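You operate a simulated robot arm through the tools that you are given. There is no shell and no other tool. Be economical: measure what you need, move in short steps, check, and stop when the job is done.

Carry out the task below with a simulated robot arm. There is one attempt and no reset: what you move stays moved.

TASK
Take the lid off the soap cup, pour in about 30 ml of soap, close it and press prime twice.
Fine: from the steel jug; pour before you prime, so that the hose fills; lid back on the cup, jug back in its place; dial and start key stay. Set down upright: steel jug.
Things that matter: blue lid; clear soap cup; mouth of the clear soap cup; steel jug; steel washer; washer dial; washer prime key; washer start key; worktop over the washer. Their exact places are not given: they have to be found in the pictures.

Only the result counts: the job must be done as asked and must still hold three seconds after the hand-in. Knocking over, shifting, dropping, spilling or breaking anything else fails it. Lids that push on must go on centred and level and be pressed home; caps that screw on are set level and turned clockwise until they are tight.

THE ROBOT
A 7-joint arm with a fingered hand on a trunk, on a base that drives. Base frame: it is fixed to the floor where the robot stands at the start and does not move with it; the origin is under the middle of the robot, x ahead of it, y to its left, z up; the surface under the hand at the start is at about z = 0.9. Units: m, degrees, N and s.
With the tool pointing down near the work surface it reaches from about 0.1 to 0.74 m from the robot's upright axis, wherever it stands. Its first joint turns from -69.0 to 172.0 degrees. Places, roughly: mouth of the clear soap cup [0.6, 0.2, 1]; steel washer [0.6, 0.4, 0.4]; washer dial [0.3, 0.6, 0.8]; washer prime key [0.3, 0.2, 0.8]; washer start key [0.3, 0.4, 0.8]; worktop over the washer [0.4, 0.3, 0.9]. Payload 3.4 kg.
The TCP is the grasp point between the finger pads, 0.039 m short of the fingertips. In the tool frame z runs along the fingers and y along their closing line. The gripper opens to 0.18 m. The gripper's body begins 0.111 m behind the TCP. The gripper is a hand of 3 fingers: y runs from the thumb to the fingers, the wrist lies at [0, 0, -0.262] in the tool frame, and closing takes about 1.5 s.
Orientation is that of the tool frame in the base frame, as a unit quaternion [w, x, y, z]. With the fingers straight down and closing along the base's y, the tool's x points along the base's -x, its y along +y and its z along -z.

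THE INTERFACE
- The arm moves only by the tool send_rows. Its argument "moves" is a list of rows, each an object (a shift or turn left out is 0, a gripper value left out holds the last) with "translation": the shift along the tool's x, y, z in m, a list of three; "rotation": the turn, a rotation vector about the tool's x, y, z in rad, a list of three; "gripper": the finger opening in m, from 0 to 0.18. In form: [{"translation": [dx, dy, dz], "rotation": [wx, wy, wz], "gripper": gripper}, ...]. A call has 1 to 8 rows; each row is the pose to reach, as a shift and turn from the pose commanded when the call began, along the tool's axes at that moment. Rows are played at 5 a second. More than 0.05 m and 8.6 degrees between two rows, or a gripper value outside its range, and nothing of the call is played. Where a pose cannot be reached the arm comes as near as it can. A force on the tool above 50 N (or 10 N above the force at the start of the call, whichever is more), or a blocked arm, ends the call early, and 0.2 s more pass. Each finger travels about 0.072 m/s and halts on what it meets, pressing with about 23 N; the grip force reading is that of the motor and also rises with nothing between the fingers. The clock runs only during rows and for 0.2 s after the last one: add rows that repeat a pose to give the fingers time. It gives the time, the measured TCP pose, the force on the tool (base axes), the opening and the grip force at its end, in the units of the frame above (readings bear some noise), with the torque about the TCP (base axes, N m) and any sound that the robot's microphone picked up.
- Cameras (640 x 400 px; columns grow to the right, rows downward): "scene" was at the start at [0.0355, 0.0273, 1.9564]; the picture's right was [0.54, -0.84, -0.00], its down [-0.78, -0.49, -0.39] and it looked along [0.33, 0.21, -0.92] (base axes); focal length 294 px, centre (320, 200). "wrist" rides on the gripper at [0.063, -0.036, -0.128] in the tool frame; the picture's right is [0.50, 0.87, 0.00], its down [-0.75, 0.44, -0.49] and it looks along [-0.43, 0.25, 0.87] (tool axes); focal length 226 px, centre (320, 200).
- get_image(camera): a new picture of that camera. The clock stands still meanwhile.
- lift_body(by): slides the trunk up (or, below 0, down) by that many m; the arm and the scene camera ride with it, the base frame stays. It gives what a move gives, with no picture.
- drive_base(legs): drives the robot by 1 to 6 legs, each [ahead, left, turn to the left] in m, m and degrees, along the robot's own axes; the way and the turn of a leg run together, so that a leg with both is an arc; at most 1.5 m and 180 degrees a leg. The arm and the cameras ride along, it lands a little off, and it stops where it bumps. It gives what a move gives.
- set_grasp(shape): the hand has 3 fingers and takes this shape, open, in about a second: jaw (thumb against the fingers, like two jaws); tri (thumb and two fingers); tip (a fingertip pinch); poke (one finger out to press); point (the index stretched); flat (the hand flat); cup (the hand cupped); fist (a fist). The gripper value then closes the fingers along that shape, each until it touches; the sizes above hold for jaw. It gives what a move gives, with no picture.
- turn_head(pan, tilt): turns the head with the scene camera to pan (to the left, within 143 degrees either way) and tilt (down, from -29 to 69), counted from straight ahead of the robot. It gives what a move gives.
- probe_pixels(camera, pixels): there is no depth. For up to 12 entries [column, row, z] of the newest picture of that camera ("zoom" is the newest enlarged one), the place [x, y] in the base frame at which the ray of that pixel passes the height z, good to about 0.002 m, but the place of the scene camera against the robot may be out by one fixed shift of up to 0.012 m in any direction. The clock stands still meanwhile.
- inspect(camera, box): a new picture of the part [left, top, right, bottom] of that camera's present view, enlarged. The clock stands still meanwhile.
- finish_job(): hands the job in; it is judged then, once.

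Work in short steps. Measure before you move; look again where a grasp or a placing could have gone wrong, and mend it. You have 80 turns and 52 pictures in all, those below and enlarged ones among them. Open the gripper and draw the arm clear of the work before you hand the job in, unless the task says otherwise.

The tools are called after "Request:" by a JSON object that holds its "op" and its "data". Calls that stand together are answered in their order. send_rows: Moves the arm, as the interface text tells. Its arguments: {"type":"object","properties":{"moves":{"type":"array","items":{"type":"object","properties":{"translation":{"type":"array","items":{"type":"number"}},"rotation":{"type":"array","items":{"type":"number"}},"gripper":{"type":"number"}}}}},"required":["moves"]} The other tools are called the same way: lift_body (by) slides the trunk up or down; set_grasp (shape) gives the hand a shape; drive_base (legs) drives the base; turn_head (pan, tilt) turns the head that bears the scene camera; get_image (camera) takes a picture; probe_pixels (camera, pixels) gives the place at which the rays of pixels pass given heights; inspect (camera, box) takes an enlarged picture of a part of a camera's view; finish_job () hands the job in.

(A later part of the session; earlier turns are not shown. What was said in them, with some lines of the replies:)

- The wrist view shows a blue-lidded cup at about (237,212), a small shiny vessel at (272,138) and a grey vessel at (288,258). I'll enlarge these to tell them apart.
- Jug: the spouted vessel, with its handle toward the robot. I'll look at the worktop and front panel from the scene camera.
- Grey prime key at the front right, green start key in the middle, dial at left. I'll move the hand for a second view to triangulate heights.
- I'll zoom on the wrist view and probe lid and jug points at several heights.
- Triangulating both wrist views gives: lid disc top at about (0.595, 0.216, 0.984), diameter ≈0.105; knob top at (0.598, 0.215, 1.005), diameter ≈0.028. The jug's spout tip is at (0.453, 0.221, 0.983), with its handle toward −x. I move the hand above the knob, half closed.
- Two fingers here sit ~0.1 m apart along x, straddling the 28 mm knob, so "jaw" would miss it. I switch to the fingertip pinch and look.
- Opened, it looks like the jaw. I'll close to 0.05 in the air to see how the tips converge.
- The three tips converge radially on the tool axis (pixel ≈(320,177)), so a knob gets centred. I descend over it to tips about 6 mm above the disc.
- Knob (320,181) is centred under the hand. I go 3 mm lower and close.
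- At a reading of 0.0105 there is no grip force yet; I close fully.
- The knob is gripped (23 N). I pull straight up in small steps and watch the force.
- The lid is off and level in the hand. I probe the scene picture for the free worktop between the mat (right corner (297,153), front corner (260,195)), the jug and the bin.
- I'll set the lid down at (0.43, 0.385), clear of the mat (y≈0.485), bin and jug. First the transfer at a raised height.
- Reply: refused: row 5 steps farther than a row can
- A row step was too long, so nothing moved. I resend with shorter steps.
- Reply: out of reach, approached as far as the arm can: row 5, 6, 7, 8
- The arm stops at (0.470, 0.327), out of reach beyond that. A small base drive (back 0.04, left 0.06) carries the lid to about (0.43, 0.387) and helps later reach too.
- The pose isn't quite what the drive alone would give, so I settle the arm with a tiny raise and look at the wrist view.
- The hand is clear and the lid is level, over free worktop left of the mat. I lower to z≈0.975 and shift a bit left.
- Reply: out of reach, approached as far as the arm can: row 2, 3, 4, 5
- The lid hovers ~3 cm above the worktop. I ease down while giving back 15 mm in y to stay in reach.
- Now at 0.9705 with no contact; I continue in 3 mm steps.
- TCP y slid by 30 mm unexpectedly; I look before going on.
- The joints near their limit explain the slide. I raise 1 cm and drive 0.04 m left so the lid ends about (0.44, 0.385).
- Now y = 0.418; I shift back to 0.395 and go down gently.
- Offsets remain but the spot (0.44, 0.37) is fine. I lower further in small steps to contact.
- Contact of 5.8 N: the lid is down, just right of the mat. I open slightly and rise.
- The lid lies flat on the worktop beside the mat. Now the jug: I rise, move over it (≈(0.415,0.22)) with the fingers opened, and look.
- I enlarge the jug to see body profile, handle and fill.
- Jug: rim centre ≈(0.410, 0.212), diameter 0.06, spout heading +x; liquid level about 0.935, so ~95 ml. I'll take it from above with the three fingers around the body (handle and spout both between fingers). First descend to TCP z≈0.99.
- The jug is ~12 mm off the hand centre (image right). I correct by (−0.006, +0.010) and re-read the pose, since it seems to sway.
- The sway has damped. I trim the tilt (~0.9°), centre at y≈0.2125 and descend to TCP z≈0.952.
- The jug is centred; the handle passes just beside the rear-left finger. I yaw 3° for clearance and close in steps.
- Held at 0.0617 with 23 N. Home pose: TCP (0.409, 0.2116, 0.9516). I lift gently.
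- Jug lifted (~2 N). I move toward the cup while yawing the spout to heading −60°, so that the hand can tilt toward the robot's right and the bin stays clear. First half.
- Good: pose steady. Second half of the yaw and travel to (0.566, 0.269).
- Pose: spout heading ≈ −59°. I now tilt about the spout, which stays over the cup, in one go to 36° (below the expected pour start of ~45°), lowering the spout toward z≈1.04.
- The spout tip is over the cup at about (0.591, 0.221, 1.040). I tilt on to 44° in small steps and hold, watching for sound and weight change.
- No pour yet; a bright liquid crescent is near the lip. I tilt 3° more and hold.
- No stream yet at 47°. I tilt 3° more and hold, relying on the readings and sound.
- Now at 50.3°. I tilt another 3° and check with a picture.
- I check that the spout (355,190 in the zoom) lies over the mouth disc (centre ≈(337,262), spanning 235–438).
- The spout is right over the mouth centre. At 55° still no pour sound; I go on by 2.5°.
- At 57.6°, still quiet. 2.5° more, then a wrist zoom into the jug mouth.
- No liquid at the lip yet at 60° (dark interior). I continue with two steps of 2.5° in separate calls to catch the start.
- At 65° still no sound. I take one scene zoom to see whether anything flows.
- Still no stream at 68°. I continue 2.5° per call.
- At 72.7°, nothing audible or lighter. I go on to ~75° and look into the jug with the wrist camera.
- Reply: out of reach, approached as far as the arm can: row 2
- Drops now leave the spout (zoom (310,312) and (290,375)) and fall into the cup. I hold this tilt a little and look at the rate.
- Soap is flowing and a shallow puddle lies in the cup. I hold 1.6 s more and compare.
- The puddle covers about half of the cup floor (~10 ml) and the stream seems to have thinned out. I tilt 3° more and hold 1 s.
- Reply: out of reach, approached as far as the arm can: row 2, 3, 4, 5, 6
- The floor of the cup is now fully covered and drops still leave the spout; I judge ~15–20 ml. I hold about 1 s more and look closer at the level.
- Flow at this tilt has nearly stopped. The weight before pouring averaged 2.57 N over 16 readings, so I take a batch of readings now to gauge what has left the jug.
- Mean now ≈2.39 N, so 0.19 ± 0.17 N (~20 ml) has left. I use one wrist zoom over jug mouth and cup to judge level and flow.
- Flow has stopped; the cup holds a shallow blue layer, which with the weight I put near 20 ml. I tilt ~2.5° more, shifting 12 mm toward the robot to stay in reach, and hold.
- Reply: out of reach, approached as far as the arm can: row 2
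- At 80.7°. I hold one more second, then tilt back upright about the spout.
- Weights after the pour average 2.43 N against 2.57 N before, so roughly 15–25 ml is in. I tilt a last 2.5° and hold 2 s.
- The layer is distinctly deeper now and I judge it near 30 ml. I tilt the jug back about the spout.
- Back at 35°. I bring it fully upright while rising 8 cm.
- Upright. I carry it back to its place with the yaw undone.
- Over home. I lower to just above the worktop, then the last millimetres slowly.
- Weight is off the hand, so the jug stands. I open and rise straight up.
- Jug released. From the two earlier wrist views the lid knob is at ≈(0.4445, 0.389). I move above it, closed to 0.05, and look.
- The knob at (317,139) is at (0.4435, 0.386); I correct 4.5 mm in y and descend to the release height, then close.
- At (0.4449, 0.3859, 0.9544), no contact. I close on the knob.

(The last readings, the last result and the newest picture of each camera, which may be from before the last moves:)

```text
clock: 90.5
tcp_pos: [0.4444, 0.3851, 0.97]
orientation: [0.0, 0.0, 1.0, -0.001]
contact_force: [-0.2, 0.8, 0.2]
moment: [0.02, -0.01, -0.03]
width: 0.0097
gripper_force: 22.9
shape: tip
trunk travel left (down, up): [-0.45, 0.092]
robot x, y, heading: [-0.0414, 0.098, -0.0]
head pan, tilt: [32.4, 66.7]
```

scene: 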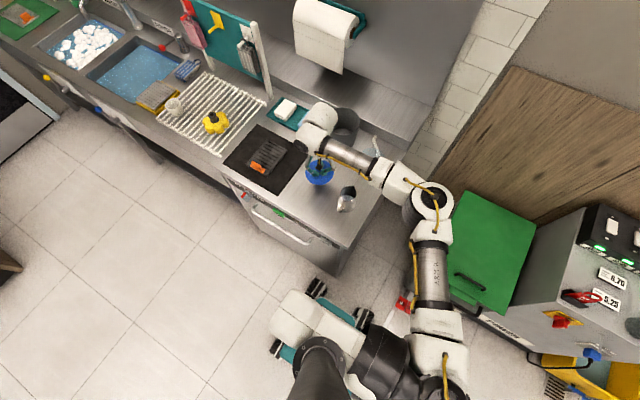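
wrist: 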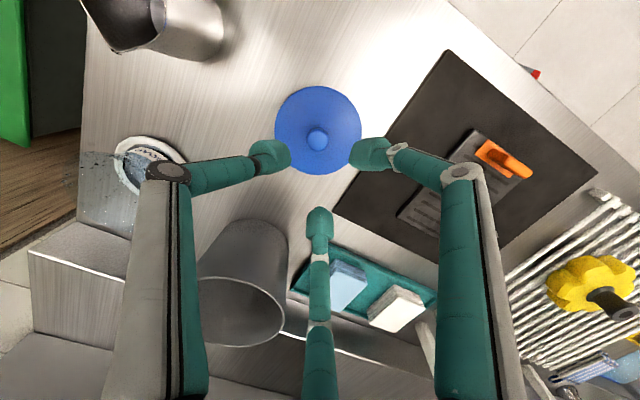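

The lid is held. I lift to z≈1.12 and carry it back over the cup.

Request:
{"op": "send_rows", "data": {"moves": [{"translation": [0, 0, -0.04]}, {"translation": [0, 0, -0.08]}, {"translation": [0, 0, -0.12]}, {"translation": [0, -0.01, -0.15]}, {"translation": [-0.025, -0.035, -0.15]}, {"translation": [-0.055, -0.065, -0.15]}, {"translation": [-0.085, -0.098, -0.15]}, {"translation": [-0.1, -0.115, -0.15]}]}}

Request:
{"op": "send_rows", "data": {"moves": [{"translation": [-0.02, -0.02, 0]}, {"translation": [-0.04, -0.042, 0]}, {"translation": [-0.05, -0.052, 0]}, {"translation": [-0.0536, -0.055, 0]}, {"translation": [-0.0536, -0.055, 0]}, {"translation": [-0.0536, -0.055, 0]}, {"translation": [-0.0536, -0.055, 0]}]}}

Request:
{"op": "send_rows", "data": {"moves": [{"translation": [0, 0, 0]}, {"translation": [0, 0, 0]}, {"translation": [0, 0, 0]}]}}

Request:
{"op": "send_rows", "data": {"moves": [{"translation": [0, 0, 0]}, {"translation": [0, 0, 0]}]}}

```text
clock: 92.3
tcp_pos: [0.5453, 0.2686, 1.121]
orientation: [0.0, 0.0, 1.0, 0.0]
contact_force: [-0.3, -0.3, -0.5]
moment: [-0.01, 0.04, 0.04]
width: 0.0096
gripper_force: 23.4
shape: tip
trunk travel left (down, up): [-0.45, 0.092]
robot x, y, heading: [-0.0409, 0.1015, 0.1]
head pan, tilt: [32.4, 66.7]
```

```text
clock: 93.9
tcp_pos: [0.5972, 0.2151, 1.1203]
orientation: [0.0, 0.0, 1.0, 0.0]
contact_force: [0.4, -0.2, -0.2]
moment: [0.0, 0.02, -0.02]
width: 0.0096
gripper_force: 23.0
shape: tip
trunk travel left (down, up): [-0.45, 0.092]
robot x, y, heading: [-0.0414, 0.1, 0.0]
head pan, tilt: [32.4, 66.7]
```

```text
clock: 94.7
tcp_pos: [0.5975, 0.2135, 1.1196]
orientation: [0.0, 0.0, 1.0, -0.001]
contact_force: [0.2, 0.6, -0.7]
moment: [-0.03, 0.0, -0.01]
width: 0.0099
gripper_force: 23.2
shape: tip
trunk travel left (down, up): [-0.45, 0.092]
robot x, y, heading: [-0.0412, 0.103, -0.3]
head pan, tilt: [32.4, 66.7]
```

```text
clock: 95.3
tcp_pos: [0.5981, 0.2147, 1.1197]
orientation: [-0.001, 0.0, 1.0, 0.0]
contact_force: [0.7, 0.4, 0.0]
moment: [0.01, 0.01, 0.0]
width: 0.0098
gripper_force: 23.2
shape: tip
trunk travel left (down, up): [-0.45, 0.092]
robot x, y, heading: [-0.0387, 0.101, 0.2]
head pan, tilt: [32.4, 66.7]
```

Centred at (0.5976, 0.2144), matching the original grasp. I descend to 1.045, then slowly to contact.

Request:
{"op": "send_rows", "data": {"moves": [{"translation": [0, 0, 0.03]}, {"translation": [0, 0, 0.055]}, {"translation": [0, 0, 0.07]}, {"translation": [0, 0, 0.075]}, {"translation": [0, 0, 0.075]}]}}

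Request:
{"op": "send_rows", "data": {"moves": [{"translation": [0, 0, 0.003]}, {"translation": [0, 0, 0.006]}, {"translation": [0, 0, 0.009]}, {"translation": [0, 0, 0.012]}, {"translation": [0, 0, 0.012]}]}}

```text
clock: 96.5
tcp_pos: [0.5965, 0.2145, 1.0446]
orientation: [0.0, 0.0, 1.0, -0.001]
contact_force: [-0.2, -0.2, -0.5]
moment: [0.02, 0.01, -0.01]
width: 0.0094
gripper_force: 23.0
shape: tip
trunk travel left (down, up): [-0.45, 0.092]
robot x, y, heading: [-0.0388, 0.103, -0.2]
head pan, tilt: [32.4, 66.7]
```

```text
clock: 97.7
tcp_pos: [0.5983, 0.2153, 1.0333]
orientation: [0.001, 0.0, 1.0, 0.0]
contact_force: [-0.3, 0.5, 0.4]
moment: [-0.01, -0.01, 0.0]
width: 0.0098
gripper_force: 23.4
shape: tip
trunk travel left (down, up): [-0.45, 0.092]
robot x, y, heading: [-0.0371, 0.0996, 0.0]
head pan, tilt: [32.4, 66.7]
```

At 1.033, no contact yet. I continue in 1.5 mm steps until it seats.

Request:
{"op": "send_rows", "data": {"moves": [{"translation": [0, 0, 0.0015]}, {"translation": [0, 0, 0.003]}, {"translation": [0, 0, 0.0045]}, {"translation": [0, 0, 0.006]}, {"translation": [0, 0, 0.006]}]}}

```text
clock: 98.9
tcp_pos: [0.5982, 0.2147, 1.0272]
orientation: [0.0, 0.0, 1.0, -0.001]
contact_force: [-0.6, -0.2, 0.4]
moment: [0.0, 0.01, -0.01]
width: 0.0094
gripper_force: 23.2
shape: tip
trunk travel left (down, up): [-0.45, 0.092]
robot x, y, heading: [-0.0422, 0.1003, -0.1]
head pan, tilt: [32.4, 66.7]
```

Request:
{"op": "send_rows", "data": {"moves": [{"translation": [0, 0, 0.0015]}, {"translation": [0, 0, 0.003]}, {"translation": [0, 0, 0.0045]}, {"translation": [0, 0, 0.006]}, {"translation": [0, 0, 0.006]}]}}

```text
clock: 100.1
tcp_pos: [0.5968, 0.2148, 1.0216]
orientation: [0.001, 0.001, 1.0, 0.0]
contact_force: [0.7, -1.0, 8.4]
moment: [0.24, 0.03, 0.01]
width: 0.0099
gripper_force: 22.8
shape: tip
trunk travel left (down, up): [-0.45, 0.092]
robot x, y, heading: [-0.0363, 0.1028, -0.2]
head pan, tilt: [32.4, 66.7]
```

Contact of 8 N at 1.0216. I press on in 1 mm steps to feel whether it seats.

Request:
{"op": "send_rows", "data": {"moves": [{"translation": [0, 0, 0.001]}, {"translation": [0, 0, 0.002]}, {"translation": [0, 0, 0.002]}]}}

Request:
{"op": "send_rows", "data": {"moves": [{"translation": [0, 0, 0.001]}, {"translation": [0, 0, 0.002]}, {"translation": [0, 0, 0.002]}]}}

```text
clock: 100.9
tcp_pos: [0.5973, 0.2147, 1.0209]
orientation: [0.003, 0.0, 1.0, 0.001]
contact_force: [2.0, -1.6, 22.8]
moment: [0.14, -0.04, 0.03]
width: 0.0104
gripper_force: 23.0
shape: tip
trunk travel left (down, up): [-0.45, 0.092]
robot x, y, heading: [-0.0385, 0.1038, -0.1]
head pan, tilt: [32.4, 66.7]
```

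```text
clock: 101.7
tcp_pos: [0.5958, 0.2145, 1.0214]
orientation: [0.004, 0.001, 1.0, -0.001]
contact_force: [5.7, -1.9, 38.3]
moment: [0.08, -0.12, 0.08]
width: 0.0112
gripper_force: 22.8
shape: tip
trunk travel left (down, up): [-0.45, 0.092]
robot x, y, heading: [-0.0406, 0.1029, -0.0]
head pan, tilt: [32.4, 66.7]
```

Firm stop at 1.021 with 38 N. I relax, open, and rise, then press the knob top centrally with closed fingertips.

Request:
{"op": "send_rows", "data": {"moves": [{"translation": [0, 0, -0.002]}, {"translation": [0, 0, -0.004]}, {"translation": [0, 0, -0.004], "gripper": 0.03}, {"translation": [0, 0, -0.004], "gripper": 0.05}, {"translation": [0, 0, -0.004], "gripper": 0.06}, {"translation": [0, 0, -0.004], "gripper": 0.06}]}}

Request:
{"op": "send_rows", "data": {"moves": [{"translation": [0, 0, -0.02]}, {"translation": [0, 0, -0.05]}, {"translation": [0, 0, -0.075]}, {"translation": [0, 0, -0.075], "gripper": 0.0}, {"translation": [0, 0, -0.075], "gripper": 0.0}, {"translation": [0, 0, -0.075], "gripper": 0.0}, {"translation": [0, 0, -0.075], "gripper": 0.0}, {"translation": [0, 0, -0.075], "gripper": 0.0}]}}

```text
clock: 103.1
tcp_pos: [0.5968, 0.2145, 1.0212]
orientation: [0.0, 0.0, 1.0, -0.001]
contact_force: [-1.6, -0.1, 8.4]
moment: [0.03, 0.02, -0.01]
width: 0.0576
gripper_force: 0.0
shape: tip
trunk travel left (down, up): [-0.45, 0.092]
robot x, y, heading: [-0.0385, 0.1025, -0.2]
head pan, tilt: [32.4, 66.7]
```

```text
clock: 104.9
tcp_pos: [0.5972, 0.2157, 1.0962]
orientation: [0.0, 0.0, 1.0, 0.0]
contact_force: [-0.7, -0.3, -0.7]
moment: [-0.02, 0.0, 0.0]
width: 0.0
gripper_force: 23.6
shape: tip
trunk travel left (down, up): [-0.45, 0.092]
robot x, y, heading: [-0.038, 0.1018, -0.1]
head pan, tilt: [32.4, 66.7]
```

The open fingertips touched the disc at 1.0212, so the disc top is at ≈0.982: the original height. Now I press the knob top.

Request:
{"op": "send_rows", "data": {"moves": [{"translation": [0, 0, 0.02]}, {"translation": [0, 0, 0.035]}, {"translation": [0, 0, 0.042]}, {"translation": [0, 0, 0.046]}, {"translation": [0, 0, 0.049]}, {"translation": [0, 0, 0.051]}, {"translation": [0, 0, 0.051]}]}}

Request:
{"op": "send_rows", "data": {"moves": [{"translation": [0, 0, 0.002]}, {"translation": [0, 0, 0.004]}, {"translation": [0, 0, 0.004]}]}}

```text
clock: 106.5
tcp_pos: [0.5975, 0.2148, 1.0506]
orientation: [0.005, 0.0, 1.0, 0.0]
contact_force: [4.7, 0.3, 40.6]
moment: [-0.01, -0.19, 0.01]
width: 0.0002
gripper_force: 22.7
shape: tip
trunk travel left (down, up): [-0.45, 0.092]
robot x, y, heading: [-0.0423, 0.1034, -0.2]
head pan, tilt: [32.4, 66.7]
```

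```text
clock: 107.1
tcp_pos: [0.6, 0.217, 1.0505]
orientation: [0.008, -0.001, 1.0, 0.0]
contact_force: [-6.8, -3.6, 23.6]
moment: [-0.15, 0.34, -0.01]
width: 0.0
gripper_force: 23.2
shape: tip
trunk travel left (down, up): [-0.45, 0.092]
robot x, y, heading: [-0.0392, 0.1034, -0.1]
head pan, tilt: [32.4, 66.7]
stopped in row 2: the force on the tool passed its limit at 52 N (the readings are from after the stop); the commanded pose is now the measured one
```

The lid took >50 N without giving: it is home. Working the early views with the measured scene shift, the prime key is at about (0.263, 0.222, 0.81) on the front. I rise, then back the robot off by 0.3 m to poke it from the front.

Request:
{"op": "send_rows", "data": {"moves": [{"translation": [0, 0, -0.03]}, {"translation": [0, 0, -0.07]}, {"translation": [0, 0, -0.11]}, {"translation": [0.03, 0, -0.13]}, {"translation": [0.07, 0, -0.13]}, {"translation": [0.11, 0, -0.13]}, {"translation": [0.11, 0, -0.13]}]}}

Request:
{"op": "drive_base", "data": {"legs": [[-0.3, 0.0, 0]]}}

Request:
{"op": "send_rows", "data": {"moves": [{"translation": [0.0, 0, 0]}, {"translation": [0, 0, 0]}, {"translation": [0, 0, 0]}]}}

```text
clock: 108.7
tcp_pos: [0.4885, 0.2173, 1.1759]
orientation: [0.004, 0.0, 1.0, 0.0]
contact_force: [-0.2, -0.7, 1.2]
moment: [0.02, 0.02, 0.01]
width: 0.0
gripper_force: 23.1
shape: tip
trunk travel left (down, up): [-0.45, 0.092]
robot x, y, heading: [-0.0401, 0.1019, -0.2]
head pan, tilt: [32.4, 66.7]
```

```text
clock: 110.7
tcp_pos: [0.1868, 0.2163, 1.1768]
orientation: [0.005, 0.001, 1.0, -0.001]
contact_force: [-0.7, -0.6, -0.2]
moment: [0.0, -0.02, 0.01]
width: 0.0001
gripper_force: 23.2
shape: tip
trunk travel left (down, up): [-0.45, 0.092]
robot x, y, heading: [-0.3366, 0.1024, -0.1]
head pan, tilt: [32.4, 66.7]
```

```text
clock: 111.5
tcp_pos: [0.1849, 0.217, 1.1777]
orientation: [0.007, 0.0, 1.0, 0.001]
contact_force: [0.1, 0.5, 0.3]
moment: [0.01, 0.0, -0.01]
width: 0.0001
gripper_force: 23.2
shape: tip
trunk travel left (down, up): [-0.45, 0.092]
robot x, y, heading: [-0.3394, 0.1028, -0.1]
head pan, tilt: [32.4, 66.7]
```

Now I pitch the hand 60° so the closed fingertips point forward and 30° down, while lowering in front of the washer.

Request:
{"op": "send_rows", "data": {"moves": [{"translation": [0.012, 0, 0.02], "rotation": [0, -0.13, 0]}, {"translation": [0.024, 0, 0.045], "rotation": [0, -0.26, 0]}, {"translation": [0.036, 0, 0.07], "rotation": [0, -0.39, 0]}, {"translation": [0.048, 0, 0.1], "rotation": [0, -0.52, 0]}, {"translation": [0.06, 0, 0.13], "rotation": [0, -0.65, 0]}, {"translation": [0.07, 0, 0.16], "rotation": [0, -0.78, 0]}, {"translation": [0.08, 0.002, 0.19], "rotation": [0, -0.91, 0]}, {"translation": [0.085, 0.004, 0.22], "rotation": [0, -1.04, 0]}]}}

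Request:
{"op": "send_rows", "data": {"moves": [{"translation": [0.0, 0, 0]}, {"translation": [0, 0, 0]}, {"translation": [0, 0, 0]}]}}

```text
clock: 113.3
tcp_pos: [0.1034, 0.221, 0.9578]
orientation: [0.503, 0.0, 0.864, 0.0]
contact_force: [-0.7, 0.0, -1.1]
moment: [-0.01, 0.01, 0.04]
width: 0.0001
gripper_force: 23.0
shape: tip
trunk travel left (down, up): [-0.45, 0.092]
robot x, y, heading: [-0.3395, 0.1039, -0.0]
head pan, tilt: [32.4, 66.7]
```

```text
clock: 114.1
tcp_pos: [0.1018, 0.2219, 0.9579]
orientation: [0.504, 0.0, 0.864, -0.001]
contact_force: [0.6, 0.3, 0.0]
moment: [0.02, 0.02, 0.01]
width: 0.0
gripper_force: 23.4
shape: tip
trunk travel left (down, up): [-0.45, 0.092]
robot x, y, heading: [-0.3395, 0.1035, -0.1]
head pan, tilt: [32.4, 66.7]
```

I move to about 6 cm short of the key, and use the last picture from the wrist, which looks at the front panel nearly head-on (key expected near (310,164)).

Request:
{"op": "send_rows", "data": {"moves": [{"translation": [0.02, 0, 0.025]}, {"translation": [0.04, 0, 0.05]}, {"translation": [0.06, 0, 0.075]}, {"translation": [0.0723, 0, 0.0914]}, {"translation": [0.0723, 0, 0.0914]}, {"translation": [0.0723, 0, 0.0914]}]}}

Request:
{"op": "get_image", "data": {"camera": "wrist"}}

```text
clock: 115.5
tcp_pos: [0.1464, 0.2212, 0.8496]
orientation: [0.503, 0.0, 0.864, -0.001]
contact_force: [-0.2, 0.1, -0.6]
moment: [0.0, -0.01, 0.01]
width: 0.0002
gripper_force: 23.1
shape: tip
trunk travel left (down, up): [-0.45, 0.092]
robot x, y, heading: [-0.3388, 0.1004, -0.4]
head pan, tilt: [32.4, 66.7]
```

```text
0 pictures are left
```

wrist: 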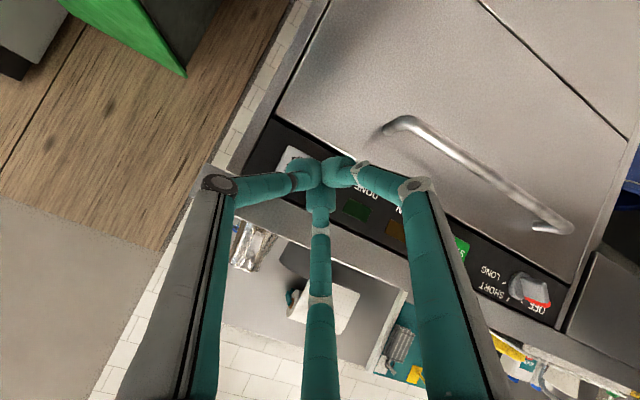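

The key (white, left end (283,157)) solves to y 0.191–0.247, z 0.808–0.833, face x≈0.26. I line the fingertips up at (y 0.22, z 0.821), about 3 cm short.

Request:
{"op": "send_rows", "data": {"moves": [{"translation": [-0.006, -0.001, 0.016]}, {"translation": [-0.012, -0.001, 0.032]}, {"translation": [-0.0169, -0.001, 0.0479]}, {"translation": [-0.0169, -0.001, 0.0479]}, {"translation": [-0.0169, -0.001, 0.0479]}]}}

Request:
{"op": "send_rows", "data": {"moves": [{"translation": [-0.0025, 0, 0.0044]}, {"translation": [-0.0049, 0, 0.0087]}, {"translation": [-0.0074, 0, 0.0131]}, {"translation": [-0.0074, 0, 0.0131]}]}}

```text
clock: 116.7
tcp_pos: [0.1965, 0.2188, 0.84]
orientation: [0.503, 0.0, 0.864, 0.0]
contact_force: [0.7, -0.2, -0.6]
moment: [-0.03, -0.02, -0.01]
width: 0.0001
gripper_force: 23.0
shape: tip
trunk travel left (down, up): [-0.45, 0.092]
robot x, y, heading: [-0.3424, 0.105, 0.0]
head pan, tilt: [32.4, 66.7]
```

```text
clock: 117.7
tcp_pos: [0.2117, 0.2205, 0.8398]
orientation: [0.502, 0.0, 0.865, 0.0]
contact_force: [0.0, -0.6, -0.1]
moment: [0.0, 0.0, -0.03]
width: 0.0
gripper_force: 22.9
shape: tip
trunk travel left (down, up): [-0.45, 0.092]
robot x, y, heading: [-0.3392, 0.1019, -0.4]
head pan, tilt: [32.4, 66.7]
```

No contact at x = 0.2117. I advance in 1.5 mm steps.

Request:
{"op": "send_rows", "data": {"moves": [{"translation": [-0.0007, 0, 0.0013]}, {"translation": [-0.0015, 0, 0.0026]}, {"translation": [-0.0022, 0, 0.0039]}, {"translation": [-0.003, 0, 0.0052]}, {"translation": [-0.003, 0, 0.0052]}]}}

Request:
{"op": "send_rows", "data": {"moves": [{"translation": [-0.0007, 0, 0.0013]}, {"translation": [-0.0015, 0, 0.0026]}, {"translation": [-0.002, 0, 0.0035]}, {"translation": [-0.002, 0, 0.0035]}]}}

```text
clock: 118.9
tcp_pos: [0.2171, 0.22, 0.8398]
orientation: [0.503, 0.0, 0.864, -0.001]
contact_force: [-1.9, -0.3, -0.5]
moment: [-0.03, -0.03, 0.02]
width: 0.0002
gripper_force: 22.6
shape: tip
trunk travel left (down, up): [-0.45, 0.092]
robot x, y, heading: [-0.3375, 0.1022, -0.2]
head pan, tilt: [32.4, 66.7]
```

```text
clock: 119.9
tcp_pos: [0.2209, 0.2192, 0.8405]
orientation: [0.502, 0.0, 0.865, -0.001]
contact_force: [-1.6, 0.7, 0.6]
moment: [0.0, 0.0, 0.03]
width: 0.0
gripper_force: 23.2
shape: tip
trunk travel left (down, up): [-0.45, 0.092]
robot x, y, heading: [-0.3455, 0.1006, -0.1]
head pan, tilt: [32.4, 66.7]
heard: click
```

A click: first prime press. I withdraw 18 mm to release, then press once more to the same depth.

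Request:
{"op": "send_rows", "data": {"moves": [{"translation": [0.0025, 0, -0.0044]}, {"translation": [0.005, 0, -0.0087]}, {"translation": [0.009, 0, -0.0157]}, {"translation": [0.009, 0, -0.0157]}, {"translation": [0.009, 0, -0.0157]}, {"translation": [0.009, 0, -0.0157]}]}}

Request:
{"op": "send_rows", "data": {"moves": [{"translation": [-0.003, 0, 0.0052]}, {"translation": [-0.0055, 0, 0.0096]}, {"translation": [-0.0067, 0, 0.0118]}, {"translation": [-0.0079, 0, 0.0139]}, {"translation": [-0.009, 0, 0.0157]}, {"translation": [-0.009, 0, 0.0157]}]}}

```text
clock: 121.3
tcp_pos: [0.2036, 0.2195, 0.8393]
orientation: [0.502, 0.0, 0.865, 0.0]
contact_force: [-0.5, 0.5, 0.6]
moment: [0.02, 0.02, 0.01]
width: 0.0002
gripper_force: 22.9
shape: tip
trunk travel left (down, up): [-0.45, 0.092]
robot x, y, heading: [-0.3368, 0.1021, 0.2]
head pan, tilt: [32.4, 66.7]
```

```text
clock: 122.7
tcp_pos: [0.222, 0.2187, 0.8394]
orientation: [0.503, 0.001, 0.864, -0.002]
contact_force: [-2.0, -0.4, 0.8]
moment: [-0.03, -0.01, 0.02]
width: 0.0
gripper_force: 23.6
shape: tip
trunk travel left (down, up): [-0.45, 0.092]
robot x, y, heading: [-0.3424, 0.1028, -0.1]
head pan, tilt: [32.4, 66.7]
heard: click
5 turns are left
```

Second click. I withdraw well clear of the washer, open the hand, and then hand in.

Request:
{"op": "send_rows", "data": {"moves": [{"translation": [0.01, 0, -0.0174]}, {"translation": [0.02, 0, -0.035]}, {"translation": [0.035, 0, -0.06]}, {"translation": [0.048, 0, -0.085]}, {"translation": [0.055, 0, -0.11]}, {"translation": [0.055, 0, -0.12], "gripper": 0.06}, {"translation": [0.055, 0, -0.12], "gripper": 0.06}, {"translation": [0.055, 0, -0.12], "gripper": 0.06}]}}

```text
clock: 124.5
tcp_pos: [0.1033, 0.2157, 0.8647]
orientation: [0.513, 0.009, 0.858, 0.001]
contact_force: [-0.6, -0.1, -0.4]
moment: [0.0, 0.02, 0.01]
width: 0.0593
gripper_force: 0.0
shape: tip
trunk travel left (down, up): [-0.45, 0.092]
robot x, y, heading: [-0.3389, 0.1022, -0.2]
head pan, tilt: [32.4, 66.7]
4 turns are left
```

The hand is open and about 12 cm clear of the washer; I hand the job in.

Request:
{"op": "finish_job", "data": {}}

```text
The job is handed in.
```

I handed the job in with every step done, but I couldn't measure the soap precisely: I judged it at about 30 ml.

- **Soap:** I judged the amount by how the layer in the cup looked. The jug's weight readings were too noisy to confirm it, and at the last check they suggested nearer 15–25 ml. I tilted a little further after that and stopped.
- **Lid:** It's back on the cup, centred to within a few millimetres. I pressed it with over 50 N and it didn't move any further.
- **Jug:** It's upright in its original spot. I judged this from position and force readings, as I had no pictures left to check it.
- **Prime key:** I pressed it twice after pouring and heard a click each time. I did not press the dial or start key.

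A few drops of soap landed on the inside wall of the cup; I saw none on the worktop.
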